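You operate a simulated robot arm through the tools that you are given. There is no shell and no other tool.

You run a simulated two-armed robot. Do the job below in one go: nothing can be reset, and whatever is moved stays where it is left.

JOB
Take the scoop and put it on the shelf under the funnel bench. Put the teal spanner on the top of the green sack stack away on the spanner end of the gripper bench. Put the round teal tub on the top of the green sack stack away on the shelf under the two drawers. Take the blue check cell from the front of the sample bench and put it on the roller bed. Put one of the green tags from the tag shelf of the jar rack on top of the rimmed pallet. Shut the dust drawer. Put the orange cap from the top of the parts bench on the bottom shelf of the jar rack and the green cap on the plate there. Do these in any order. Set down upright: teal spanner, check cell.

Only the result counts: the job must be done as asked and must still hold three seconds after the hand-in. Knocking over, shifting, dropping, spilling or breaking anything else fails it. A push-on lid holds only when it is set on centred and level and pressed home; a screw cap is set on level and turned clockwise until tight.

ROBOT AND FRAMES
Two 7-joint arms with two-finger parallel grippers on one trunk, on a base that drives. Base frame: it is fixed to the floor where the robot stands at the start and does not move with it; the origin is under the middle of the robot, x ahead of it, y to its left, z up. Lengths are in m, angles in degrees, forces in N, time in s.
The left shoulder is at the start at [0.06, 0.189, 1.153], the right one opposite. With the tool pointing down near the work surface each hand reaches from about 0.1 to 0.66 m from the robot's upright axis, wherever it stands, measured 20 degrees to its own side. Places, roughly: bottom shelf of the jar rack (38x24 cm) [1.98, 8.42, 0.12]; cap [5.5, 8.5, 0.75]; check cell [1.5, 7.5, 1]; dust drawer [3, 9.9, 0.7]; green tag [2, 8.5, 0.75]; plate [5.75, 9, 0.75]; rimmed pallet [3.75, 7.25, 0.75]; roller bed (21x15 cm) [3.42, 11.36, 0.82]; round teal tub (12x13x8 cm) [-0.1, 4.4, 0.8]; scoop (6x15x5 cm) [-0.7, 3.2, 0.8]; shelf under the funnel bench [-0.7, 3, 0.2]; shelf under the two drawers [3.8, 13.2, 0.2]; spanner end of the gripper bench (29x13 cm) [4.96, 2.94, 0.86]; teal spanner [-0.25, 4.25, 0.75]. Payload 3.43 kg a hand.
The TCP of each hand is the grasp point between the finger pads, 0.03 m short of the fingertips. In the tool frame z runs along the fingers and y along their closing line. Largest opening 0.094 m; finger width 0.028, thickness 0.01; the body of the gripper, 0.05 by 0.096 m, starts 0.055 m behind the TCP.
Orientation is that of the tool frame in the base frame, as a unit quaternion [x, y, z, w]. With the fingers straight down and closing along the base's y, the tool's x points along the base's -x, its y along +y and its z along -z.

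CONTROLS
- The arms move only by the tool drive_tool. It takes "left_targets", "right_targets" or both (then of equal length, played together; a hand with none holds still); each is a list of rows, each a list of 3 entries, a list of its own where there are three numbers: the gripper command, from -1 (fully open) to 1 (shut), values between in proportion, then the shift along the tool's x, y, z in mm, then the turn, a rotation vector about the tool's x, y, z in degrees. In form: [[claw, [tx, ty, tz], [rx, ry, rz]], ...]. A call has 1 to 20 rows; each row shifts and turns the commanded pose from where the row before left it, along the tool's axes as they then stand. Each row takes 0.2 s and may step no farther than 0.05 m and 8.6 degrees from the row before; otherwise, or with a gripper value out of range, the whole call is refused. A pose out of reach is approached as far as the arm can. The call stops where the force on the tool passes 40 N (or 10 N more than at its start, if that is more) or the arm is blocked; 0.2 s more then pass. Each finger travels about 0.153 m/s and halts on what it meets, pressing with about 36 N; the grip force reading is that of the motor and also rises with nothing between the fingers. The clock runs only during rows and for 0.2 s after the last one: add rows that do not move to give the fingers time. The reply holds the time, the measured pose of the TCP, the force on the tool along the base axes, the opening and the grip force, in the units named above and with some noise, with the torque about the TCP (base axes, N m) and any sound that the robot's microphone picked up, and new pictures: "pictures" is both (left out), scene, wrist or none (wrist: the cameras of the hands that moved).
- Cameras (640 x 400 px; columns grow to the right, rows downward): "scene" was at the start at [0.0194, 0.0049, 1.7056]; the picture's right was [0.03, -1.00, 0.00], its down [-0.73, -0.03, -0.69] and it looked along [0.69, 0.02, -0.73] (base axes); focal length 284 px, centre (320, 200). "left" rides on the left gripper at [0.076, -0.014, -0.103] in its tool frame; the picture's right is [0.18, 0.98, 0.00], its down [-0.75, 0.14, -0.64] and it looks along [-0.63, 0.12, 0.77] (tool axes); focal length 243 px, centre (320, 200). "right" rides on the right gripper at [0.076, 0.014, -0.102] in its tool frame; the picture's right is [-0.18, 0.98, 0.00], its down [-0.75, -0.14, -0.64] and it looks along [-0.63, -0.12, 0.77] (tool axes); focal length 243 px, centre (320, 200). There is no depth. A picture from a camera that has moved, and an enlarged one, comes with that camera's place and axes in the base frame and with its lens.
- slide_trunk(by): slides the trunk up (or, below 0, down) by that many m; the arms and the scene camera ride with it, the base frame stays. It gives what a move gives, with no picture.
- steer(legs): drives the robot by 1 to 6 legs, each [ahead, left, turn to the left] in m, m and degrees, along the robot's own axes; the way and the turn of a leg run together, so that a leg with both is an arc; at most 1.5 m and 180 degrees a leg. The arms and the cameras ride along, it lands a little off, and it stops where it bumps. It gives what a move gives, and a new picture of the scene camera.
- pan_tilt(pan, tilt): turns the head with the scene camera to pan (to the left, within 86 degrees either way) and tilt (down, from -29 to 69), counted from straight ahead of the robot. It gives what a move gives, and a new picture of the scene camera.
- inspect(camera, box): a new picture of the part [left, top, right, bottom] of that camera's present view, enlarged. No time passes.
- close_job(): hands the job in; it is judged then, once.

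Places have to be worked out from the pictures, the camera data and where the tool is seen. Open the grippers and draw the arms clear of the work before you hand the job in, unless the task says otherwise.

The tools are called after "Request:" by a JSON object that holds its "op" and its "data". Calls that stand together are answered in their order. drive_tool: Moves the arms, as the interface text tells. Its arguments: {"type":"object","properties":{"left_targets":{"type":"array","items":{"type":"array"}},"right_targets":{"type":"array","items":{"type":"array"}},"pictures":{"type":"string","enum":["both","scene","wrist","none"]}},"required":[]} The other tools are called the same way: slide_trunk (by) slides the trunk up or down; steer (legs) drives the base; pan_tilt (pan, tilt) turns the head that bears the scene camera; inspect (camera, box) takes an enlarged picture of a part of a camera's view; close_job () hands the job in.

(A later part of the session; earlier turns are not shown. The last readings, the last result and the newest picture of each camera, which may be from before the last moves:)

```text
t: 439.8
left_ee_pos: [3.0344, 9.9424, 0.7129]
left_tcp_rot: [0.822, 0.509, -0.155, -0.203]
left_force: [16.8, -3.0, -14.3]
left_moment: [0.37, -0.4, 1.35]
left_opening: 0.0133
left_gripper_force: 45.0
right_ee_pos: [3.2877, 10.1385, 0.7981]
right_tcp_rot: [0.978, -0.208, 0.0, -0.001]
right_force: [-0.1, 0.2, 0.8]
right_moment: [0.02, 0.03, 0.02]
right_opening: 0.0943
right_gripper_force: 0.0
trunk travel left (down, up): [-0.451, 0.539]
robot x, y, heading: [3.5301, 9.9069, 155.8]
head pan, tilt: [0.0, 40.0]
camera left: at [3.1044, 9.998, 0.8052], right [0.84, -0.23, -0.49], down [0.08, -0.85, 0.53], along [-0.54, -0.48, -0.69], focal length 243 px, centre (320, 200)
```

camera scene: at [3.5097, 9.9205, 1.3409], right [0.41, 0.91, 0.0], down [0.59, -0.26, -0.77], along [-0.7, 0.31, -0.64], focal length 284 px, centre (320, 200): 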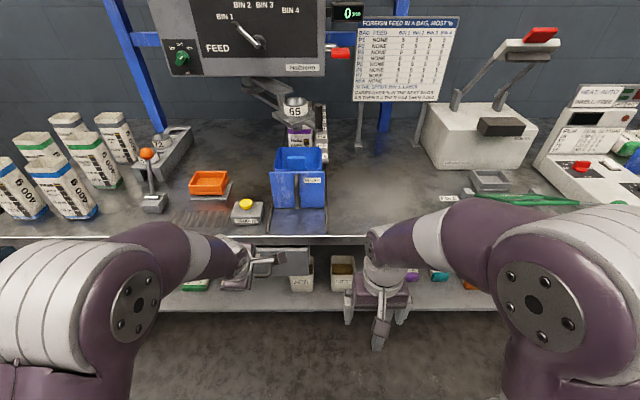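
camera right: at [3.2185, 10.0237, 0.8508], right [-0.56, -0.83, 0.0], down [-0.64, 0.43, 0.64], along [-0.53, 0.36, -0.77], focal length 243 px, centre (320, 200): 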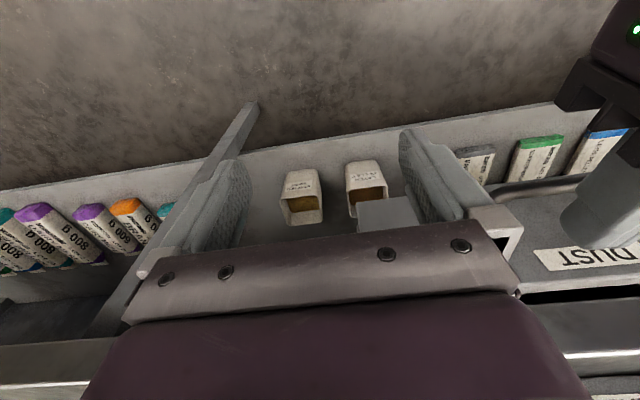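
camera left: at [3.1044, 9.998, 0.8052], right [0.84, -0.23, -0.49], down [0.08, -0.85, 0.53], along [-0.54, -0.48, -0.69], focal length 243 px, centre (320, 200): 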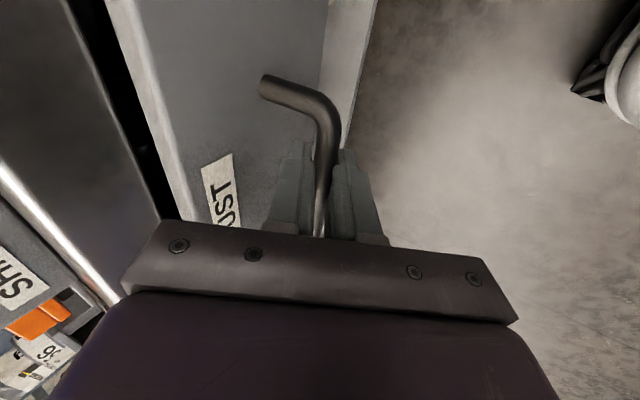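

The handle bar is gripped (13 mm). I pull the drawer out about 8 cm to look inside.

Request:
{"op": "drive_tool", "data": {"left_targets": [[1, [0.3, 8.7, -4.9], [0, 0, 0]], [1, [0.3, 8.7, -4.9], [0, 0, 0]], [1, [0.3, 8.7, -4.9], [0, 0, 0]], [1, [0.3, 8.7, -4.9], [0, 0, 0]], [1, [0.3, 8.7, -4.9], [0, 0, 0]], [1, [0.3, 8.7, -4.9], [0, 0, 0]], [1, [0.3, 8.7, -4.9], [0, 0, 0]], [1, [0.3, 8.7, -4.9], [0, 0, 0]], [1, [0, 0, 0], [0, 0, 0]]], "pictures": "both"}}

Request:
{"op": "inspect", "data": {"camera": "scene", "box": [170, 220, 330, 320]}}

```text
t: 441.2
left_ee_pos: [3.0842, 9.9189, 0.7139]
left_tcp_rot: [0.823, 0.51, -0.15, -0.2]
left_force: [2.1, 2.6, -15.3]
left_moment: [0.66, -0.34, 1.24]
left_opening: 0.0132
left_gripper_force: 44.8
left hand out of reach, approached as far as the arm can: row 6
right_ee_pos: [3.2862, 10.1376, 0.7975]
right_tcp_rot: [0.978, -0.209, 0.0, 0.0]
right_force: [0.1, -0.3, -0.1]
right_moment: [0.02, 0.02, -0.03]
right_opening: 0.0939
right_gripper_force: 0.0
trunk travel left (down, up): [-0.451, 0.539]
robot x, y, heading: [3.5326, 9.9084, 156.1]
head pan, tilt: [0.0, 40.0]
stopped in row 6 (left hand): the force on the tool passed its limit at 44 N (the readings are from after the stop); the commanded pose is now the measured one
camera scene: at [3.509, 9.9208, 1.3413], right [0.41, 0.91, 0.0], down [0.59, -0.26, -0.77], along [-0.7, 0.31, -0.64], focal length 284 px, centre (320, 200)
camera left: at [3.1522, 9.9765, 0.8063], right [0.85, -0.23, -0.48], down [0.07, -0.85, 0.53], along [-0.53, -0.48, -0.7], focal length 243 px, centre (320, 200)
```

scene: 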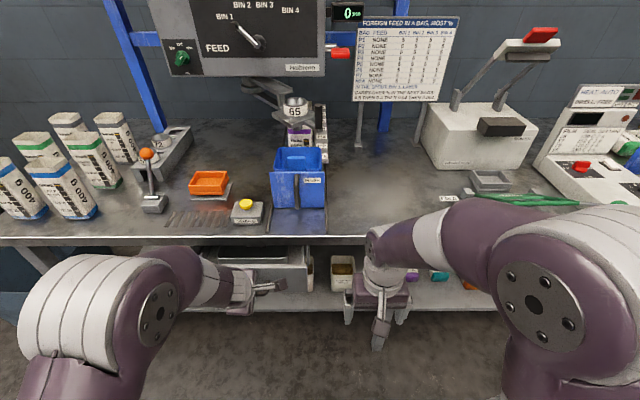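
left: 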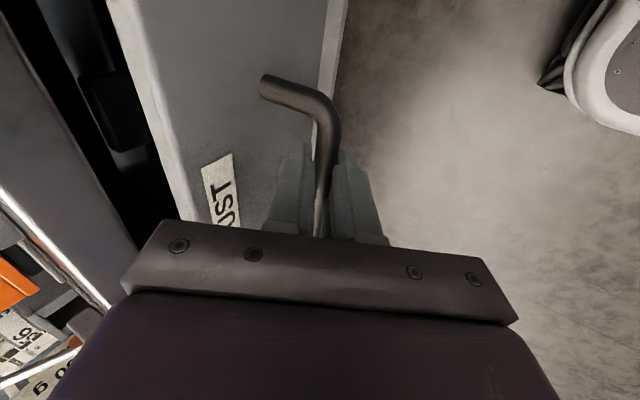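

```text
4.00 times, centred on (250, 270) of scene
camera zoom: at [3.509, 9.9208, 1.3413], right [0.41, 0.91, 0.0], down [0.59, -0.26, -0.77], along [-0.7, 0.31, -0.64], focal length 1136 px, centre (600, -80)
```

zoom: 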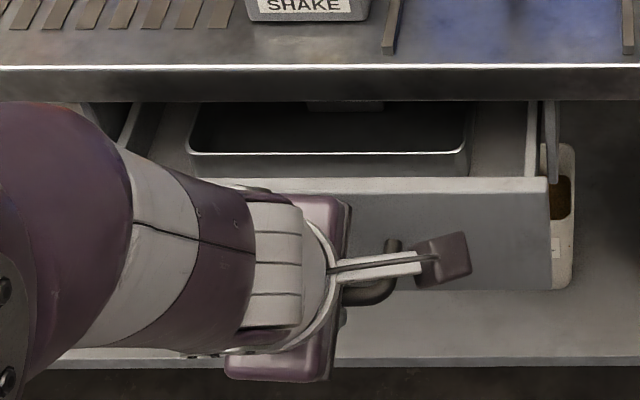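

Inside, the tray and block sit as before and nothing is caught at the front. I push it back in by the handle to see where it stops this time.

Request:
{"op": "drive_tool", "data": {"left_targets": [[1, [-0.3, -8.7, 4.9], [0, 0, 0]], [1, [-0.3, -8.7, 4.9], [0, 0, 0]], [1, [-0.3, -8.7, 4.9], [0, 0, 0]], [1, [-0.3, -8.7, 4.9], [0, 0, 0]], [1, [-0.3, -8.7, 4.9], [0, 0, 0]], [1, [-0.3, -8.7, 4.9], [0, 0, 0]], [1, [-0.3, -8.7, 4.9], [0, 0, 0]], [1, [-0.3, -8.7, 4.9], [0, 0, 0]], [1, [-0.3, -8.7, 4.9], [0, 0, 0]], [1, [-0.3, -8.7, 4.9], [0, 0, 0]]], "pictures": "both"}}

Request:
{"op": "inspect", "data": {"camera": "scene", "box": [170, 220, 330, 320]}}

```text
t: 442.6
left_ee_pos: [3.0347, 9.9417, 0.7131]
left_tcp_rot: [0.823, 0.511, -0.15, -0.197]
left_force: [17.1, -5.4, 14.7]
left_moment: [0.85, -0.48, 1.09]
left_opening: 0.0131
left_gripper_force: 45.3
right_ee_pos: [3.2886, 10.1384, 0.8003]
right_tcp_rot: [0.978, -0.206, -0.002, 0.0]
right_force: [-0.3, 0.6, 0.2]
right_moment: [0.04, 0.01, -0.02]
right_opening: 0.094
right_gripper_force: 0.0
trunk travel left (down, up): [-0.451, 0.539]
robot x, y, heading: [3.5352, 9.9092, 155.8]
head pan, tilt: [0.0, 40.0]
stopped in row 7 (left hand): the force on the tool passed its limit at 50 N (the readings are from after the stop); the commanded pose is now the measured one
camera scene: at [3.5139, 9.9197, 1.3418], right [0.41, 0.91, 0.0], down [0.58, -0.26, -0.77], along [-0.7, 0.31, -0.64], focal length 284 px, centre (320, 200)
camera left: at [3.1027, 9.9988, 0.8062], right [0.85, -0.23, -0.48], down [0.07, -0.84, 0.53], along [-0.52, -0.49, -0.7], focal length 243 px, centre (320, 200)
```

scene: 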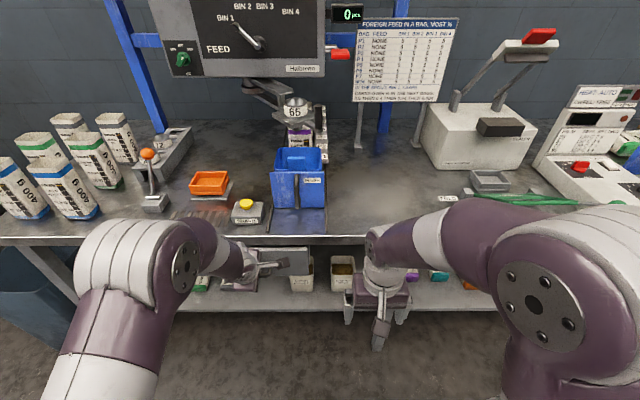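
left: 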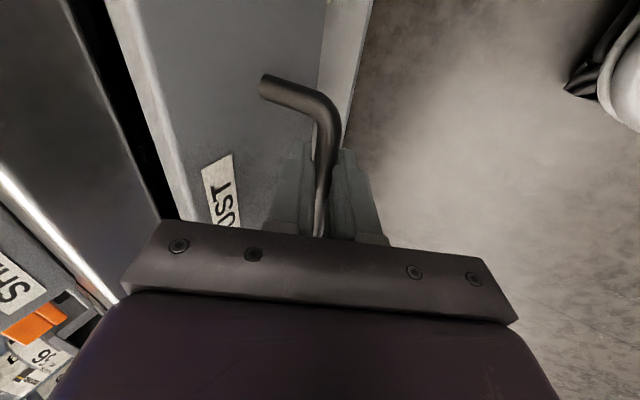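

```text
4.00 times, centred on (250, 270) of scene
camera zoom: at [3.5139, 9.9197, 1.3418], right [0.41, 0.91, 0.0], down [0.58, -0.26, -0.77], along [-0.7, 0.31, -0.64], focal length 1136 px, centre (600, -80)
```

zoom: 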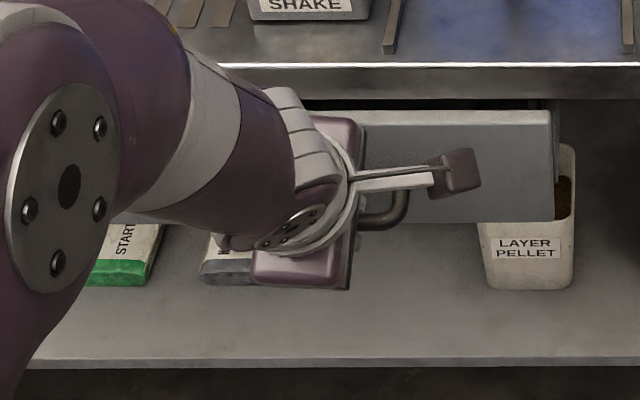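

It stops at exactly the same place again (within half a millimetre) after being pulled out and pushed back, so this is its mechanical closed stop. I release the handle and withdraw the hand along its own axis.

Request:
{"op": "drive_tool", "data": {"left_targets": [[0.5, [0, 0, 0], [0, 0, 0]], [0.5, [0, 0, 0], [0, 0, 0]], [0.5, [0, 0, -15], [0, 0, 0]], [0.5, [0, 0, -20], [0, 0, 0]], [0.5, [0, 0, -30], [0, 0, 0]], [0.5, [0, 20, -30], [0, 0, 0]], [0.5, [0, 30, -30], [0, 0, 0]], [0.5, [0, 0, 0], [0, 0, 0]]], "pictures": "both"}}

Request:
{"op": "inspect", "data": {"camera": "left", "box": [40, 0, 360, 230]}}

```text
t: 444.4
left_ee_pos: [3.1288, 9.9033, 0.7995]
left_tcp_rot: [0.824, 0.51, -0.15, -0.195]
left_force: [-0.3, -0.8, 0.4]
left_moment: [-0.01, 0.0, -0.01]
left_opening: 0.0235
left_gripper_force: 0.0
right_ee_pos: [3.2878, 10.1392, 0.7972]
right_tcp_rot: [0.978, -0.208, 0.0, 0.0]
right_force: [0.2, 0.4, -0.1]
right_moment: [-0.02, 0.02, 0.01]
right_opening: 0.0942
right_gripper_force: 0.0
trunk travel left (down, up): [-0.451, 0.539]
robot x, y, heading: [3.5304, 9.9071, 155.8]
head pan, tilt: [0.0, 40.0]
camera scene: at [3.5094, 9.9209, 1.3409], right [0.41, 0.91, 0.0], down [0.59, -0.26, -0.77], along [-0.7, 0.31, -0.64], focal length 284 px, centre (320, 200)
camera left: at [3.1975, 9.9596, 0.8914], right [0.85, -0.23, -0.48], down [0.07, -0.84, 0.53], along [-0.52, -0.49, -0.7], focal length 243 px, centre (320, 200)
```

scene: 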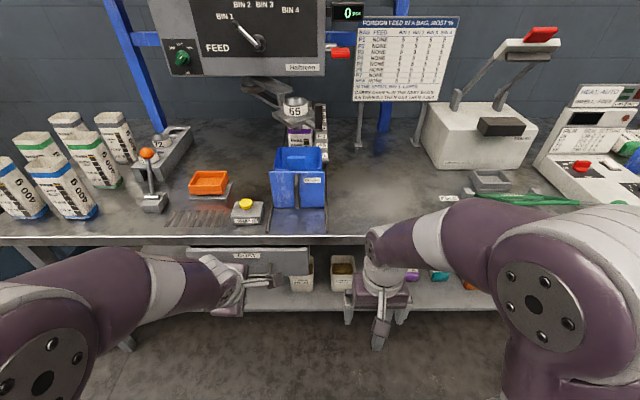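
left: 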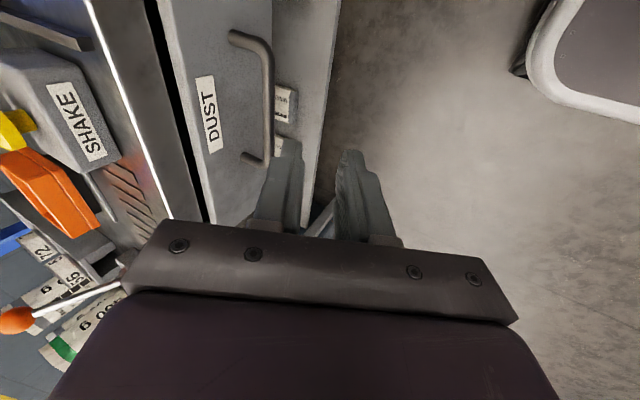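

```text
1.74 times, centred on (200, 115) of left
camera zoom: at [3.1975, 9.9596, 0.8914], right [0.85, -0.23, -0.48], down [0.07, -0.84, 0.53], along [-0.52, -0.49, -0.7], focal length 422 px, centre (529, 348)
```

zoom: 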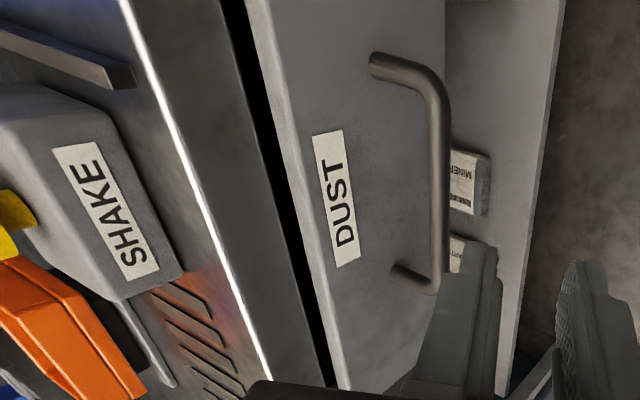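

The drawer stays at its closed stop. I restore the left hand to pointing down, raise the trunk, and drive to the jar rack for the green tag.

Request:
{"op": "drive_tool", "data": {"left_targets": [[0, [0, 20, -20], [-7.5, 0, 0]], [-1, [0, 0, 0], [-7.5, 0, 0]], [-1, [0, 0, 0], [-7.5, 0, 0]], [-1, [0, 0, 0], [-7.5, 0, 0]], [-1, [0, 0, 0], [0, 0, 8.5]], [-1, [0, 0, 0], [0, 0, 8.5]], [-1, [0, 0, 0], [0, 0, 8.5]], [-1, [0, 0, 0], [0, 0, 8.5]], [-1, [0, 0, 0], [0, 0, 8.5]], [-1, [0, 0, 0], [0, 0, 8.5]], [-1, [0, 0, 0], [0, 0, 8.5]], [-1, [0, 0, 0], [0, 0, 8.5]], [-1, [0, 0, 0], [0, 0, 8.5]], [-1, [0, 0, 0], [0, 0, 8.5]], [-1, [0, 0, 0], [0, 0, 5]], [-1, [0, 0, 0], [0, 0, 0]]], "pictures": "none"}}

Request:
{"op": "steer", "data": {"legs": [[-0.4, 0, 0]]}}

Request:
{"op": "slide_trunk", "data": {"by": 0.3}}

Request:
{"op": "steer", "data": {"legs": [[0, 1.5, 0], [0, 0.4, 0]]}}

```text
t: 447.9
left_ee_pos: [3.1516, 9.8889, 0.8052]
left_tcp_rot: [0.974, -0.223, 0.008, 0.028]
left_force: [0.3, -0.5, 0.1]
left_moment: [0.05, 0.01, 0.01]
left_opening: 0.094
left_gripper_force: 0.0
right_ee_pos: [3.287, 10.1392, 0.7969]
right_tcp_rot: [0.978, -0.208, 0.0, 0.0]
right_force: [-0.5, 0.4, -0.1]
right_moment: [-0.02, 0.0, 0.03]
right_opening: 0.094
right_gripper_force: 0.0
trunk travel left (down, up): [-0.451, 0.539]
robot x, y, heading: [3.5338, 9.9078, 156.1]
head pan, tilt: [0.0, 40.0]
```

```text
t: 450.4
left_ee_pos: [3.5195, 9.7269, 0.8047]
left_tcp_rot: [0.974, -0.224, 0.007, 0.027]
left_force: [0.2, 0.0, 0.5]
left_moment: [-0.01, 0.03, 0.02]
left_opening: 0.0944
left_gripper_force: 0.0
right_ee_pos: [3.6544, 9.976, 0.7993]
right_tcp_rot: [0.978, -0.209, -0.001, 0.0]
right_force: [-0.2, -0.3, -0.3]
right_moment: [-0.02, -0.03, 0.02]
right_opening: 0.0941
right_gripper_force: 0.1
trunk travel left (down, up): [-0.451, 0.539]
robot x, y, heading: [3.8985, 9.7466, 156.0]
head pan, tilt: [0.0, 40.0]
camera scene: at [3.8776, 9.7563, 1.3409], right [0.41, 0.91, 0.0], down [0.59, -0.26, -0.77], along [-0.7, 0.31, -0.64], focal length 284 px, centre (320, 200)
```

scene: 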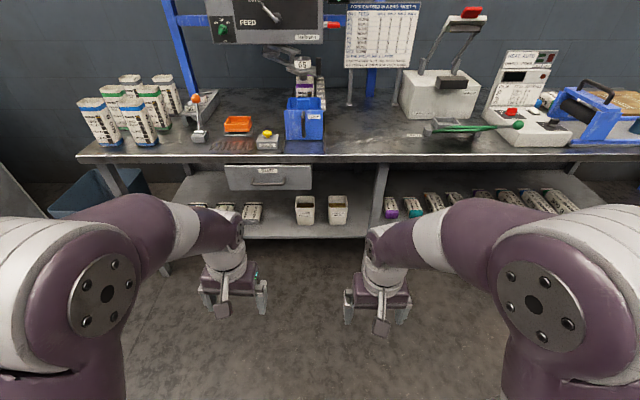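

```text
t: 453.4
left_ee_pos: [3.52, 9.7254, 1.1039]
left_tcp_rot: [0.974, -0.223, 0.008, 0.027]
left_force: [0.3, 0.4, -0.8]
left_moment: [0.02, 0.01, -0.03]
left_opening: 0.0942
left_gripper_force: 0.0
right_ee_pos: [3.6535, 9.9747, 1.0974]
right_tcp_rot: [0.978, -0.209, 0.0, 0.0]
right_force: [1.2, -0.4, 0.6]
right_moment: [0.03, -0.02, 0.01]
right_opening: 0.0939
right_gripper_force: 0.1
trunk travel left (down, up): [-0.751, 0.239]
robot x, y, heading: [3.8983, 9.7437, 155.9]
head pan, tilt: [0.0, 40.0]
```

```text
t: 462.8
left_ee_pos: [2.7504, 8.0028, 1.1056]
left_tcp_rot: [0.975, -0.222, 0.008, 0.027]
left_force: [-0.3, -0.4, 0.0]
left_moment: [0.0, -0.01, -0.02]
left_opening: 0.094
left_gripper_force: 0.1
right_ee_pos: [2.8854, 8.2515, 1.0975]
right_tcp_rot: [0.978, -0.207, 0.0, 0.0]
right_force: [0.3, 0.3, 0.1]
right_moment: [0.01, -0.01, 0.03]
right_opening: 0.0942
right_gripper_force: 0.0
trunk travel left (down, up): [-0.751, 0.239]
robot x, y, heading: [3.1309, 8.0222, 155.9]
head pan, tilt: [0.0, 40.0]
camera scene: at [3.1088, 8.0343, 1.6409], right [0.41, 0.91, 0.0], down [0.59, -0.26, -0.77], along [-0.7, 0.31, -0.64], focal length 284 px, centre (320, 200)
```

scene: 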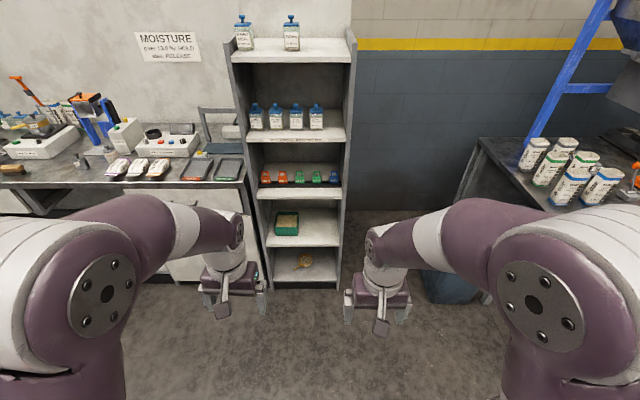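

I'm in front of the jar rack: tags on the third shelf, a green box below, and the bottom shelf under that. I zoom in.

Request:
{"op": "inspect", "data": {"camera": "scene", "box": [225, 140, 365, 300]}}

Request:
{"op": "inspect", "data": {"camera": "scene", "box": [250, 155, 350, 215]}}

```text
2.50 times, centred on (295, 220) of scene
camera zoom: at [3.1088, 8.0343, 1.6409], right [0.41, 0.91, 0.0], down [0.59, -0.26, -0.77], along [-0.7, 0.31, -0.64], focal length 710 px, centre (382, 150)
```

zoom: 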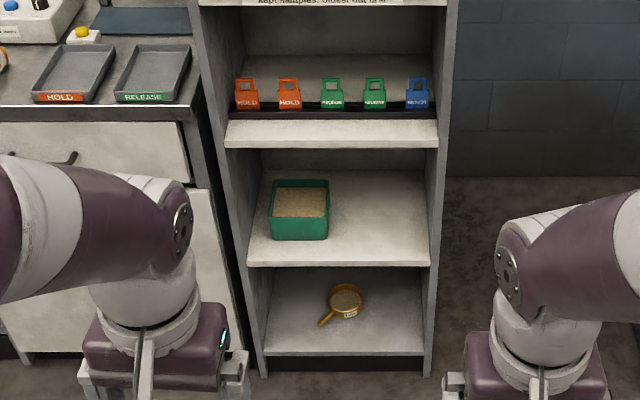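

```text
6.40 times, centred on (300, 185) of scene
camera zoom: at [3.1088, 8.0343, 1.6409], right [0.41, 0.91, 0.0], down [0.59, -0.26, -0.77], along [-0.7, 0.31, -0.64], focal length 1818 px, centre (448, 296)
```

zoom: 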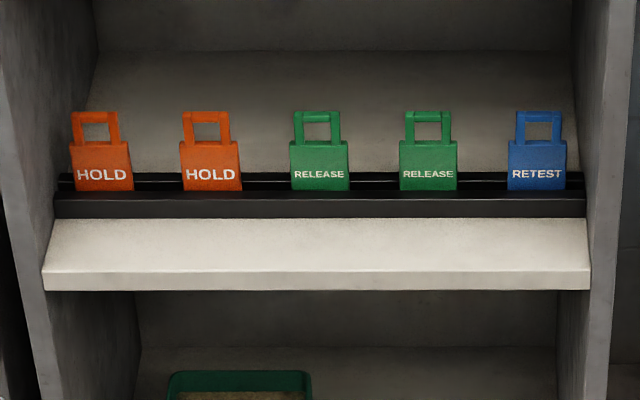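

The green tags read RELEASE and stand in a dark slotted rail, about 7.5 cm apart; the left green one is near (1.993, 8.422), z≈0.79. I'll reach in with the hand tilted forward about 60° so it fits under the shelf above. I drive closer and tilt the left hand.

Request:
{"op": "steer", "data": {"legs": [[0.45, -0.05, 0]]}}

Request:
{"op": "slide_trunk", "data": {"by": -0.15}}

Request:
{"op": "drive_tool", "data": {"left_targets": [[-0.3, [0, 0, 0], [0, -8.5, 0]], [-0.3, [0, 0, 0], [0, -8.5, 0]], [-0.3, [0, 0, 0], [0, -8.5, 0]], [-0.3, [0, 0, 0], [0, -8.5, 0]], [-0.3, [0, 0, 0], [0, -8.5, 0]], [-0.3, [0, 0, 0], [0, -8.5, 0]], [-0.3, [0, 0, 0], [0, -8.5, 0]], [-0.3, [0, 0, 0], [0, 0, 0]]], "pictures": "both"}}

```text
t: 465.6
left_ee_pos: [2.3566, 8.2269, 1.1045]
left_tcp_rot: [0.975, -0.218, 0.007, 0.026]
left_force: [-0.1, 0.5, -0.1]
left_moment: [-0.01, -0.03, 0.0]
left_opening: 0.094
left_gripper_force: 0.1
right_ee_pos: [2.4898, 8.4773, 1.097]
right_tcp_rot: [0.979, -0.204, 0.0, 0.0]
right_force: [1.0, 0.8, -0.1]
right_moment: [-0.02, 0.02, 0.0]
right_opening: 0.094
right_gripper_force: 0.0
trunk travel left (down, up): [-0.751, 0.239]
robot x, y, heading: [2.7395, 8.2505, 156.3]
head pan, tilt: [0.0, 40.0]
camera scene: at [2.7139, 8.2614, 1.6409], right [0.4, 0.92, 0.0], down [0.59, -0.26, -0.77], along [-0.7, 0.31, -0.64], focal length 284 px, centre (320, 200)
```

scene: 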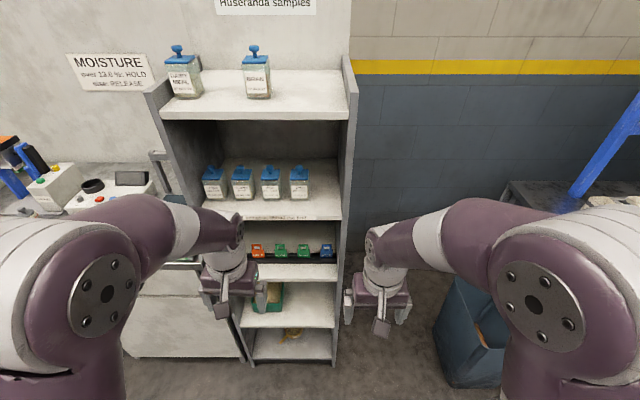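

```text
t: 467.3
left_ee_pos: [2.3571, 8.2275, 0.9547]
left_tcp_rot: [0.975, -0.218, 0.008, 0.027]
left_force: [0.3, 0.0, 0.3]
left_moment: [0.0, 0.0, 0.01]
left_opening: 0.0939
left_gripper_force: 0.0
right_ee_pos: [2.4887, 8.4773, 0.9469]
right_tcp_rot: [0.979, -0.203, 0.0, 0.0]
right_force: [0.1, -0.4, -0.6]
right_moment: [0.0, 0.01, 0.01]
right_opening: 0.0938
right_gripper_force: 0.1
trunk travel left (down, up): [-0.601, 0.389]
robot x, y, heading: [2.7404, 8.2482, 156.5]
head pan, tilt: [0.0, 40.0]
```

```text
t: 469.1
left_ee_pos: [2.3394, 8.2233, 0.9454]
left_tcp_rot: [0.897, -0.206, -0.39, -0.031]
left_force: [-0.8, -0.7, 0.4]
left_moment: [0.0, 0.0, 0.0]
left_opening: 0.0611
left_gripper_force: 0.0
left hand out of reach, approached as far as the arm can: row 5, 6, 7
right_ee_pos: [2.489, 8.4767, 0.9491]
right_tcp_rot: [0.979, -0.203, 0.0, 0.0]
right_force: [0.8, -0.2, -0.6]
right_moment: [0.01, 0.0, 0.01]
right_opening: 0.0939
right_gripper_force: 0.1
trunk travel left (down, up): [-0.601, 0.389]
robot x, y, heading: [2.7386, 8.2502, 156.7]
head pan, tilt: [0.0, 40.0]
camera scene: at [2.7142, 8.2613, 1.4909], right [0.4, 0.92, 0.0], down [0.59, -0.26, -0.77], along [-0.7, 0.31, -0.64], focal length 284 px, centre (320, 200)
camera left: at [2.4621, 8.1875, 0.9618], right [-0.27, -0.96, -0.03], down [-0.08, -0.01, 1.0], along [-0.96, 0.27, -0.07], focal length 243 px, centre (320, 200)
```

scene: 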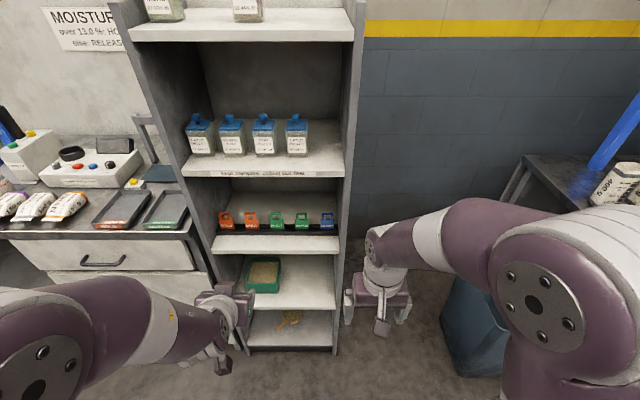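
left: 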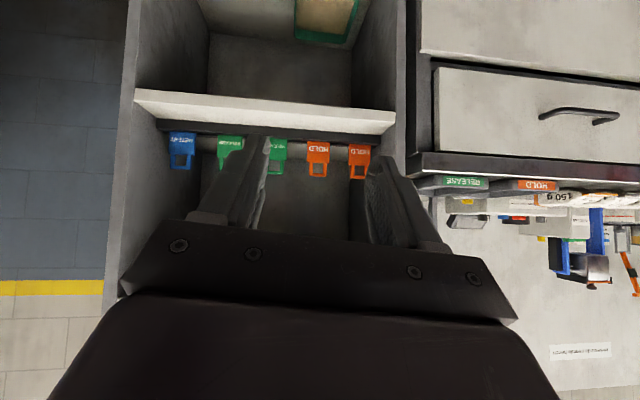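

I zoom on the tags from this closer viewpoint to triangulate their position.

Request:
{"op": "inspect", "data": {"camera": "scene", "box": [205, 190, 355, 270]}}

Request:
{"op": "inspect", "data": {"camera": "left", "box": [130, 70, 430, 250]}}

```text
4.27 times, centred on (280, 230) of scene
camera zoom: at [2.7142, 8.2613, 1.4909], right [0.4, 0.92, 0.0], down [0.59, -0.26, -0.77], along [-0.7, 0.31, -0.64], focal length 1212 px, centre (491, 72)
```

zoom: 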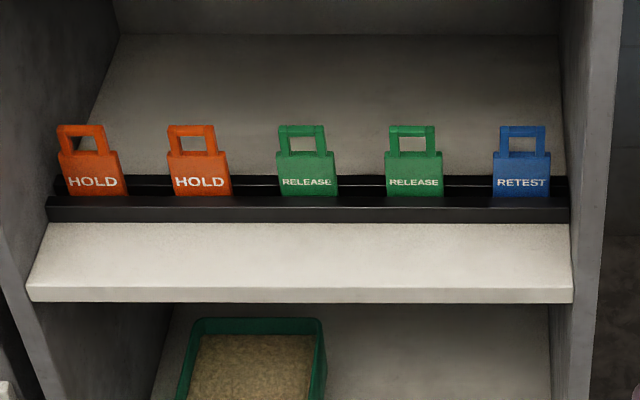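

```text
2.13 times, centred on (280, 160) of left
camera zoom: at [2.4621, 8.1875, 0.9618], right [-0.27, -0.96, -0.03], down [-0.08, -0.01, 1.0], along [-0.96, 0.27, -0.07], focal length 518 px, centre (405, 285)
```

zoom: 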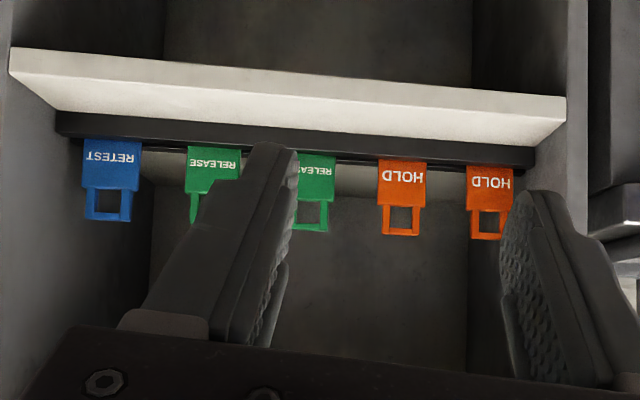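

The left green tag's body is centred near (2.064, 8.393, 0.845), rail top at 0.82, and the shelf front is 7 cm nearer. I move the tilted hand forward part of the way and read the actual pose.

Request:
{"op": "drive_tool", "data": {"left_targets": [[-0.3, [-12, -14, 40], [0, 0, 0]], [-0.3, [-12, -14, 40], [0, 0, 0]], [-0.3, [-12, -14, 40], [0, 0, 0]], [-0.3, [0, 0, 0], [0, 0, 0]]], "pictures": "wrist"}}

```text
t: 470.1
left_ee_pos: [2.2502, 8.3001, 0.8877]
left_tcp_rot: [0.897, -0.205, -0.389, -0.031]
left_force: [0.0, -0.6, 1.4]
left_moment: [0.02, -0.01, -0.01]
left_opening: 0.0609
left_gripper_force: 0.0
right_ee_pos: [2.4904, 8.4767, 0.948]
right_tcp_rot: [0.979, -0.204, -0.001, 0.0]
right_force: [-0.4, -0.8, 0.2]
right_moment: [-0.02, 0.01, -0.02]
right_opening: 0.0941
right_gripper_force: 0.3
trunk travel left (down, up): [-0.601, 0.389]
robot x, y, heading: [2.7352, 8.2502, 156.4]
head pan, tilt: [0.0, 40.0]
camera left: at [2.3735, 8.2651, 0.9028], right [-0.27, -0.96, -0.03], down [-0.08, -0.01, 1.0], along [-0.96, 0.27, -0.07], focal length 243 px, centre (320, 200)
```

left: 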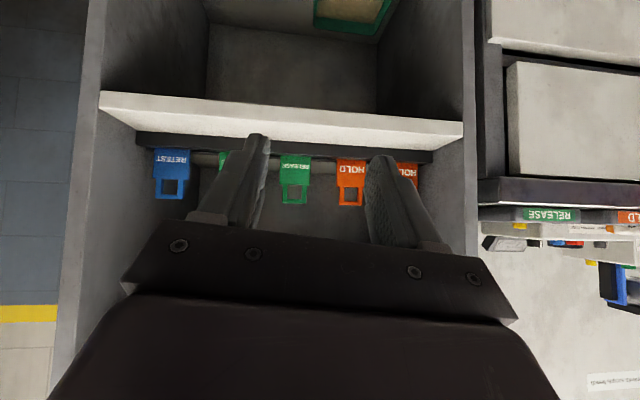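

The hand carries a small roll and yaw; I correct that and advance about 60% of the way toward the tag, keeping the opening at 6 cm.

Request:
{"op": "drive_tool", "data": {"left_targets": [[-0.3, [0, 0, 0], [4.3, 0, -4.0]], [-0.3, [-23, -2, 35], [0, 0, 0]], [-0.3, [-23, -2, 35], [0, 0, 0]], [-0.3, [-23, -2, 35], [0, 0, 0]], [-0.3, [0, 0, 0], [0, 0, 0]]], "pictures": "both"}}

```text
t: 471.3
left_ee_pos: [2.1384, 8.353, 0.8625]
left_tcp_rot: [0.902, -0.187, -0.381, -0.077]
left_force: [1.2, -0.3, -0.2]
left_moment: [0.02, -0.01, 0.01]
left_opening: 0.0613
left_gripper_force: 0.1
right_ee_pos: [2.4894, 8.4773, 0.9481]
right_tcp_rot: [0.979, -0.203, -0.001, 0.0]
right_force: [-0.7, 0.5, 0.4]
right_moment: [-0.02, 0.02, -0.01]
right_opening: 0.094
right_gripper_force: 0.1
trunk travel left (down, up): [-0.601, 0.389]
robot x, y, heading: [2.7383, 8.2479, 156.5]
head pan, tilt: [0.0, 40.0]
camera scene: at [2.715, 8.2609, 1.4909], right [0.4, 0.92, 0.0], down [0.59, -0.26, -0.77], along [-0.7, 0.31, -0.64], focal length 284 px, centre (320, 200)
camera left: at [2.26, 8.3168, 0.8789], right [-0.27, -0.95, -0.13], down [-0.12, -0.1, 0.99], along [-0.95, 0.29, -0.08], focal length 243 px, centre (320, 200)
```

scene: 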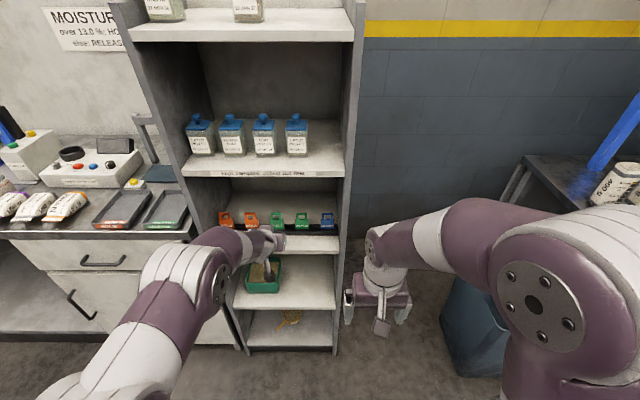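
left: 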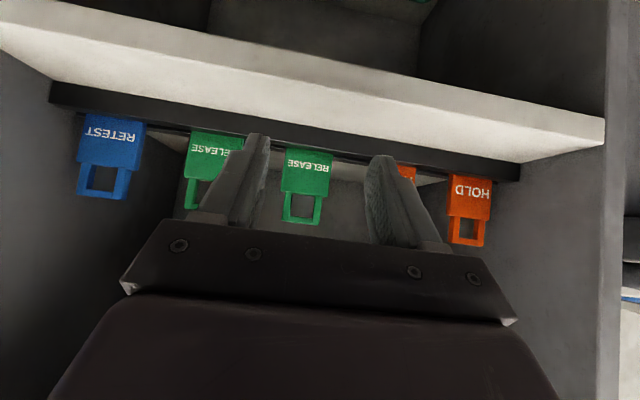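

The green tag is lined up between the fingers, 8 mm to one side. I correct that and advance the last 8 cm.

Request:
{"op": "drive_tool", "data": {"left_targets": [[-0.3, [-8, -8, 11], [0, 0, 0]], [-0.3, [-14, 0, 19], [0, 0, 0]], [-0.3, [-14, 0, 19], [0, 0, 0]], [-0.3, [-14, 0, 20], [0, 0, 0]], [-0.3, [0, 0, 0], [0, 0, 0]]], "pictures": "both"}}

Request:
{"op": "inspect", "data": {"camera": "scene", "box": [205, 190, 355, 270]}}

```text
t: 472.5
left_ee_pos: [2.0642, 8.3953, 0.8482]
left_tcp_rot: [0.902, -0.189, -0.38, -0.078]
left_force: [-0.6, -0.4, -0.4]
left_moment: [-0.02, -0.01, 0.03]
left_opening: 0.061
left_gripper_force: 0.0
right_ee_pos: [2.4888, 8.4774, 0.9467]
right_tcp_rot: [0.979, -0.204, 0.0, 0.0]
right_force: [0.9, 0.5, 0.1]
right_moment: [0.01, 0.03, 0.04]
right_opening: 0.0939
right_gripper_force: 0.0
trunk travel left (down, up): [-0.601, 0.389]
robot x, y, heading: [2.7353, 8.2524, 156.8]
head pan, tilt: [0.0, 40.0]
camera scene: at [2.7141, 8.2614, 1.4909], right [0.4, 0.92, 0.0], down [0.59, -0.26, -0.77], along [-0.7, 0.31, -0.64], focal length 284 px, centre (320, 200)
camera left: at [2.1872, 8.3582, 0.8643], right [-0.27, -0.95, -0.13], down [-0.12, -0.1, 0.99], along [-0.95, 0.29, -0.08], focal length 243 px, centre (320, 200)
```

scene: 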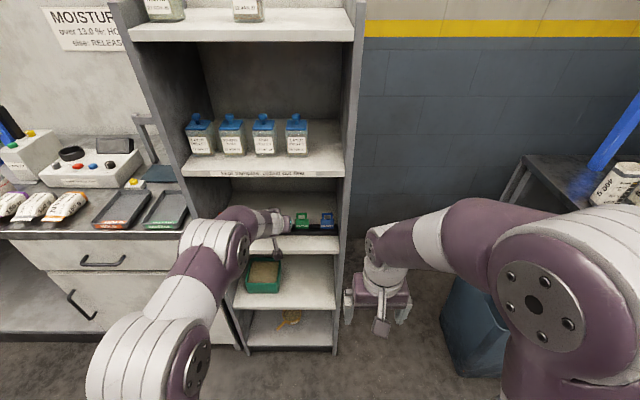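
left: 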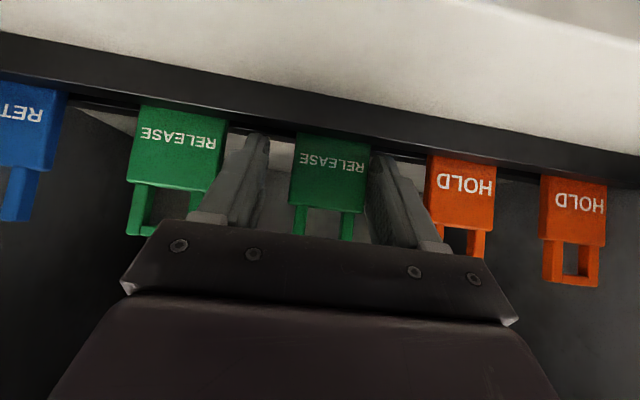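

```text
4.27 times, centred on (280, 230) of scene
camera zoom: at [2.7141, 8.2614, 1.4909], right [0.4, 0.92, 0.0], down [0.59, -0.26, -0.77], along [-0.7, 0.31, -0.64], focal length 1212 px, centre (491, 72)
```

zoom: 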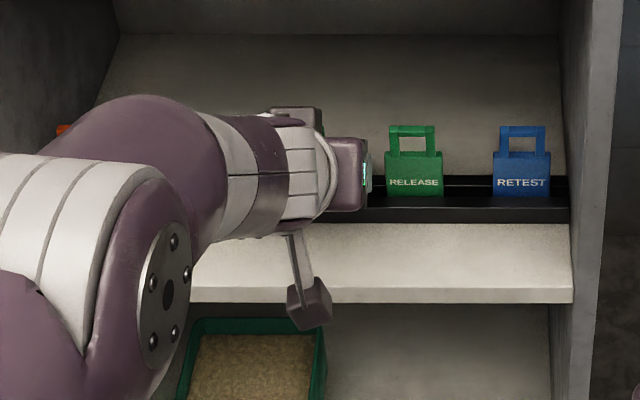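

The tag is between the fingers but about 5 mm off-centre; I recentre and close on it.

Request:
{"op": "drive_tool", "data": {"left_targets": [[-0.3, [0, 5, 0], [0, 0, 0]], [-0.3, [0, 0, 0], [0, 0, 0]], [0.3, [0, 0, 0], [0, 0, 0]], [1, [0, 0, 0], [0, 0, 0]], [1, [0, 0, 0], [0, 0, 0]], [1, [0, 0, 0], [0, 0, 0]]], "pictures": "wrist"}}

```text
t: 473.9
left_ee_pos: [2.0631, 8.3903, 0.8466]
left_tcp_rot: [0.903, -0.188, -0.38, -0.077]
left_force: [-0.7, 0.7, 0.4]
left_moment: [0.01, -0.01, -0.01]
left_opening: 0.0469
left_gripper_force: 36.1
right_ee_pos: [2.4885, 8.4765, 0.9473]
right_tcp_rot: [0.979, -0.204, 0.0, 0.001]
right_force: [0.1, 0.3, 0.3]
right_moment: [-0.02, 0.03, 0.02]
right_opening: 0.0939
right_gripper_force: 0.1
trunk travel left (down, up): [-0.601, 0.389]
robot x, y, heading: [2.7369, 8.2467, 156.6]
head pan, tilt: [0.0, 40.0]
camera left: at [2.1852, 8.3534, 0.8642], right [-0.27, -0.95, -0.13], down [-0.12, -0.1, 0.99], along [-0.95, 0.29, -0.08], focal length 243 px, centre (320, 200)
```

left: 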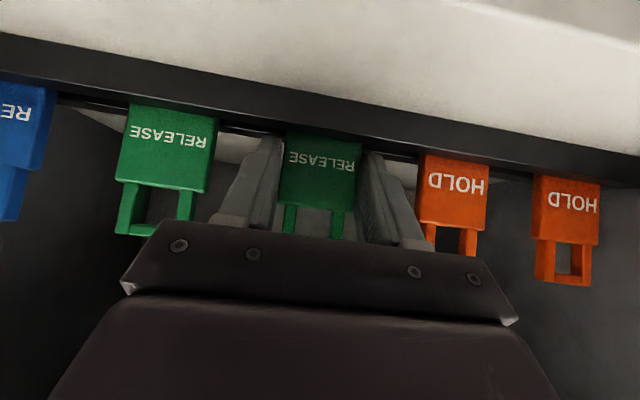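

The tag is gripped (47 mm). I lift it straight out of the rail with the trunk.

Request:
{"op": "slide_trunk", "data": {"by": 0.07}}

Request:
{"op": "drive_tool", "data": {"left_targets": [[1, [0, 0, 0], [0, 0, 0]]], "pictures": "both"}}

```text
t: 475.0
left_ee_pos: [2.0641, 8.3912, 0.917]
left_tcp_rot: [0.903, -0.187, -0.38, -0.078]
left_force: [0.9, -0.7, -0.2]
left_moment: [0.03, -0.01, 0.04]
left_opening: 0.0466
left_gripper_force: 36.0
right_ee_pos: [2.4882, 8.4772, 1.0188]
right_tcp_rot: [0.979, -0.204, 0.0, 0.0]
right_force: [0.2, 0.4, 0.9]
right_moment: [-0.05, -0.01, -0.01]
right_opening: 0.0942
right_gripper_force: 0.1
trunk travel left (down, up): [-0.671, 0.319]
robot x, y, heading: [2.7391, 8.2529, 156.2]
head pan, tilt: [0.0, 40.0]
```

```text
t: 475.4
left_ee_pos: [2.0633, 8.3918, 0.9173]
left_tcp_rot: [0.903, -0.188, -0.379, -0.077]
left_force: [-0.9, -0.4, -0.1]
left_moment: [-0.01, 0.01, -0.01]
left_opening: 0.0468
left_gripper_force: 36.1
right_ee_pos: [2.4884, 8.477, 1.0173]
right_tcp_rot: [0.979, -0.204, -0.001, -0.001]
right_force: [-0.9, 0.5, 0.2]
right_moment: [0.01, 0.04, 0.0]
right_opening: 0.0939
right_gripper_force: 0.1
trunk travel left (down, up): [-0.671, 0.319]
robot x, y, heading: [2.7403, 8.2495, 156.3]
head pan, tilt: [0.0, 40.0]
camera scene: at [2.7137, 8.2615, 1.5609], right [0.4, 0.92, 0.0], down [0.59, -0.26, -0.77], along [-0.7, 0.31, -0.64], focal length 284 px, centre (320, 200)
camera left: at [2.1853, 8.3534, 0.9341], right [-0.27, -0.95, -0.13], down [-0.12, -0.1, 0.99], along [-0.95, 0.29, -0.08], focal length 243 px, centre (320, 200)
```

scene: 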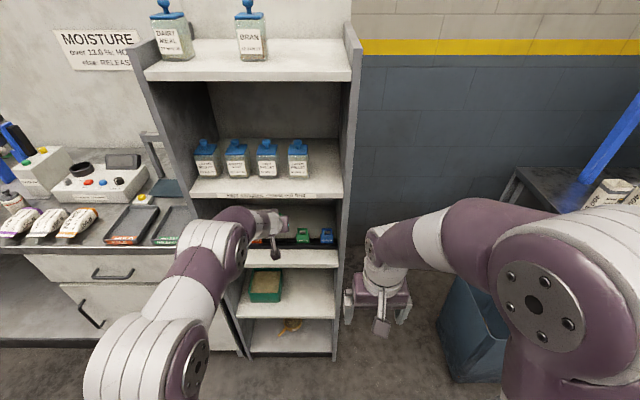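
left: 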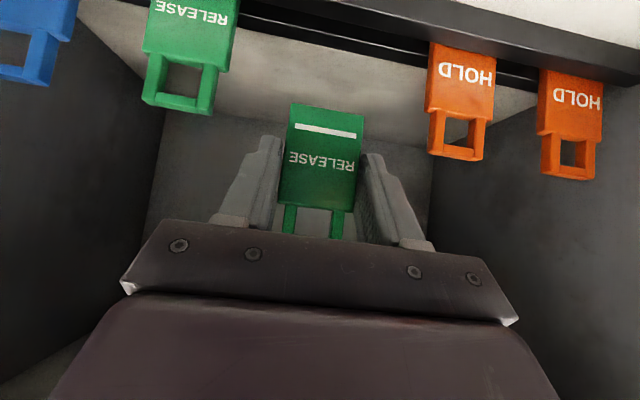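

The tag is free of the rail with its neighbours untouched. I back out of the rack and draw the hand in.

Request:
{"op": "steer", "data": {"legs": [[-0.38, 0, 0]]}}

Request:
{"op": "drive_tool", "data": {"left_targets": [[1, [21, 0, -38], [0, 0, 0]], [1, [21, 0, -38], [0, 0, 0]], [1, [21, 0, -38], [0, 0, 0]], [1, [21, 0, -38], [0, 0, 0]], [1, [21, 0, -38], [0, 0, 0]], [1, [21, 0, -38], [0, 0, 0]], [1, [21, 0, -38], [0, 0, 0]], [1, [0, 0, 0], [0, 0, 0]]], "pictures": "both"}}

```text
t: 477.8
left_ee_pos: [2.4104, 8.2372, 0.918]
left_tcp_rot: [0.903, -0.187, -0.379, -0.077]
left_force: [-1.0, 0.1, -1.0]
left_moment: [-0.04, -0.01, 0.0]
left_opening: 0.0468
left_gripper_force: 35.9
right_ee_pos: [2.8373, 8.3262, 1.0179]
right_tcp_rot: [0.979, -0.203, 0.0, 0.0]
right_force: [-0.1, -0.7, -0.3]
right_moment: [-0.02, 0.03, 0.05]
right_opening: 0.094
right_gripper_force: 0.1
trunk travel left (down, up): [-0.671, 0.319]
robot x, y, heading: [3.084, 8.099, 156.6]
head pan, tilt: [0.0, 40.0]
camera scene: at [3.0618, 8.1103, 1.5609], right [0.4, 0.92, 0.0], down [0.59, -0.26, -0.77], along [-0.7, 0.3, -0.64], focal length 284 px, centre (320, 200)
```

scene: 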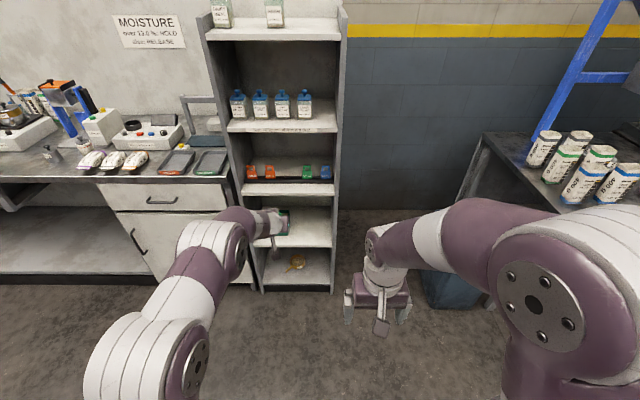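

```text
t: 479.6
left_ee_pos: [2.6171, 8.1615, 0.9422]
left_tcp_rot: [0.903, -0.187, -0.38, -0.078]
left_force: [0.3, 0.7, -0.8]
left_moment: [0.01, -0.01, -0.02]
left_opening: 0.047
left_gripper_force: 36.1
left hand out of reach, approached as far as the arm can: row 4, 5, 6
right_ee_pos: [2.8354, 8.3255, 1.0166]
right_tcp_rot: [0.979, -0.203, 0.001, 0.0]
right_force: [-0.3, 0.3, 0.0]
right_moment: [0.04, 0.0, -0.04]
right_opening: 0.0939
right_gripper_force: 0.1
trunk travel left (down, up): [-0.671, 0.319]
robot x, y, heading: [3.0879, 8.0981, 156.7]
head pan, tilt: [0.0, 40.0]
camera scene: at [3.0604, 8.1107, 1.5608], right [0.4, 0.92, 0.0], down [0.59, -0.26, -0.77], along [-0.7, 0.3, -0.64], focal length 284 px, centre (320, 200)
camera left: at [2.7388, 8.1246, 0.9579], right [-0.27, -0.95, -0.13], down [-0.12, -0.1, 0.99], along [-0.96, 0.28, -0.08], focal length 243 px, centre (320, 200)
```

scene: 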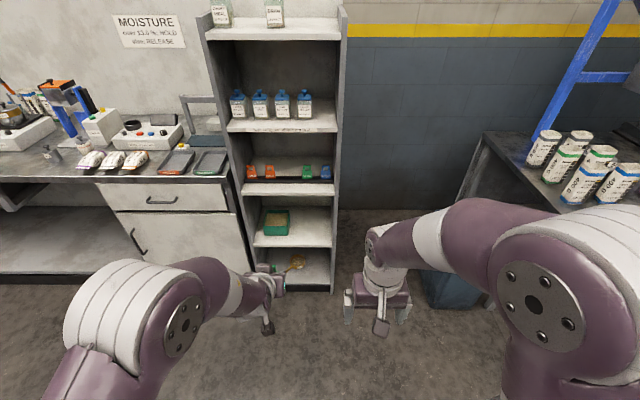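
left: 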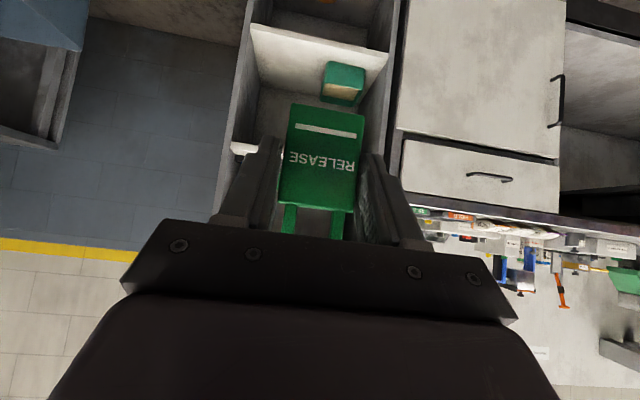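

I slide left along the aisle and turn round to face the rimmed pallet.

Request:
{"op": "steer", "data": {"legs": [[0, 0.85, 0], [0, 0, 90], [0, 0, 88]]}}

Request:
{"op": "inspect", "data": {"camera": "scene", "box": [200, 80, 480, 260]}}

```text
t: 491.7
left_ee_pos: [3.2091, 7.2322, 0.9411]
left_tcp_rot: [0.2, 0.9, -0.083, 0.378]
left_force: [0.3, 0.0, -1.2]
left_moment: [0.0, -0.02, -0.03]
left_opening: 0.0468
left_gripper_force: 36.5
right_ee_pos: [2.986, 7.0742, 1.0195]
right_tcp_rot: [0.216, 0.976, 0.0, 0.0]
right_force: [0.6, 0.1, 0.2]
right_moment: [-0.03, -0.01, -0.01]
right_opening: 0.0941
right_gripper_force: 0.1
trunk travel left (down, up): [-0.671, 0.319]
robot x, y, heading: [2.7456, 7.3091, -25.1]
head pan, tilt: [0.0, 40.0]
camera scene: at [2.7658, 7.3002, 1.5609], right [-0.42, -0.91, 0.0], down [-0.58, 0.27, -0.77], along [0.69, -0.32, -0.64], focal length 284 px, centre (320, 200)
```

scene: 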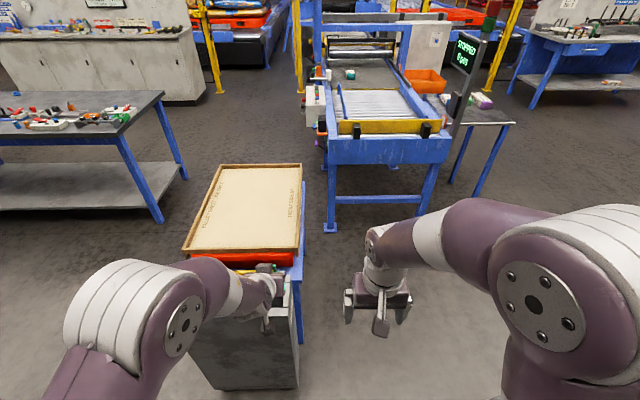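

```text
2.22 times, centred on (340, 170) of scene
camera zoom: at [2.7658, 7.3002, 1.5609], right [-0.42, -0.91, 0.0], down [-0.58, 0.27, -0.77], along [0.69, -0.32, -0.64], focal length 631 px, centre (276, 267)
```

zoom: 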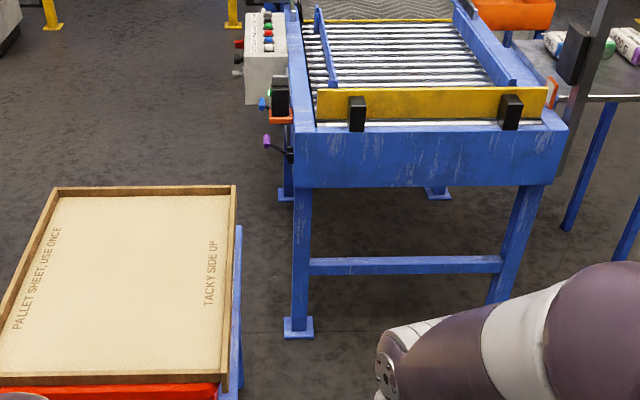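

The rimmed pallet (a tray with a "tacky side up" sheet) is ahead-left, with the returns case standing in front of it below my hand. I move 0.17 m closer, staying clear of the case.

Request:
{"op": "steer", "data": {"legs": [[0.17, 0, 0]]}}

Request:
{"op": "inspect", "data": {"camera": "scene", "box": [150, 160, 350, 400]}}

Request:
{"op": "inspect", "data": {"camera": "left", "box": [0, 0, 640, 400]}}

```text
t: 493.2
left_ee_pos: [3.3652, 7.1588, 0.9407]
left_tcp_rot: [0.2, 0.9, -0.082, 0.379]
left_force: [1.0, 0.5, -0.2]
left_moment: [0.03, 0.01, 0.02]
left_opening: 0.0468
left_gripper_force: 35.8
right_ee_pos: [3.1417, 6.9995, 1.0178]
right_tcp_rot: [0.218, 0.976, 0.0, 0.0]
right_force: [-0.1, -0.1, -0.2]
right_moment: [0.02, 0.02, 0.02]
right_opening: 0.094
right_gripper_force: 0.1
trunk travel left (down, up): [-0.671, 0.319]
robot x, y, heading: [2.9, 7.2357, -25.3]
head pan, tilt: [0.0, 40.0]
camera scene: at [2.9224, 7.2267, 1.5609], right [-0.43, -0.91, 0.0], down [-0.58, 0.27, -0.77], along [0.69, -0.33, -0.64], focal length 284 px, centre (320, 200)
```

scene: 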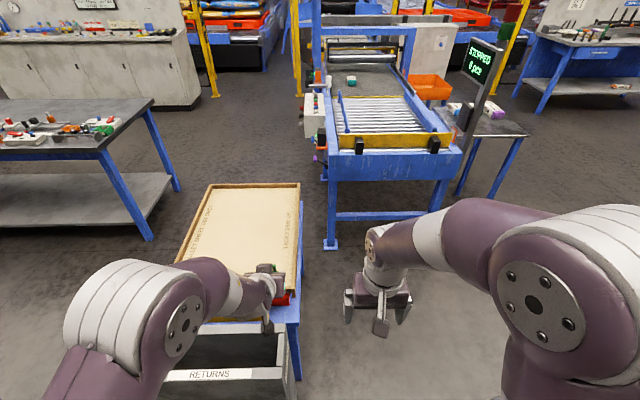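

```text
1.67 times, centred on (250, 280) of scene
camera zoom: at [2.9224, 7.2267, 1.5609], right [-0.43, -0.91, 0.0], down [-0.58, 0.27, -0.77], along [0.69, -0.33, -0.64], focal length 473 px, centre (437, 67)
```

zoom: 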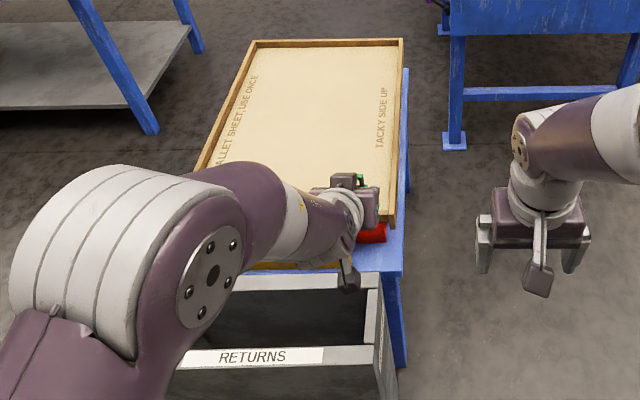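

```text
1.00 times, centred on (320, 200) of left (not enlarged: the box is as wide or as high as the picture)
camera zoom: at [3.2449, 7.1994, 0.9578], right [0.3, 0.95, -0.13], down [0.12, 0.1, 0.99], along [0.95, -0.31, -0.09], focal length 243 px, centre (320, 200)
```

zoom: 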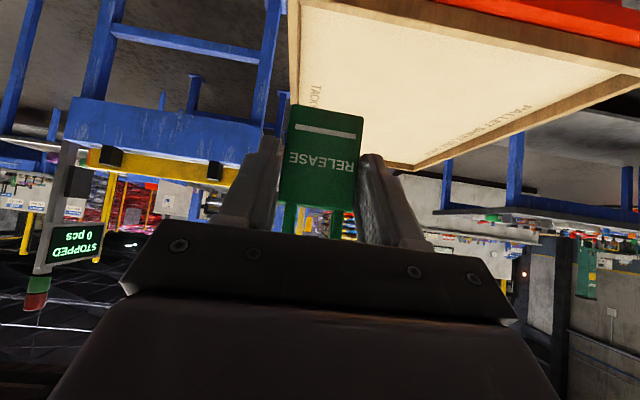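

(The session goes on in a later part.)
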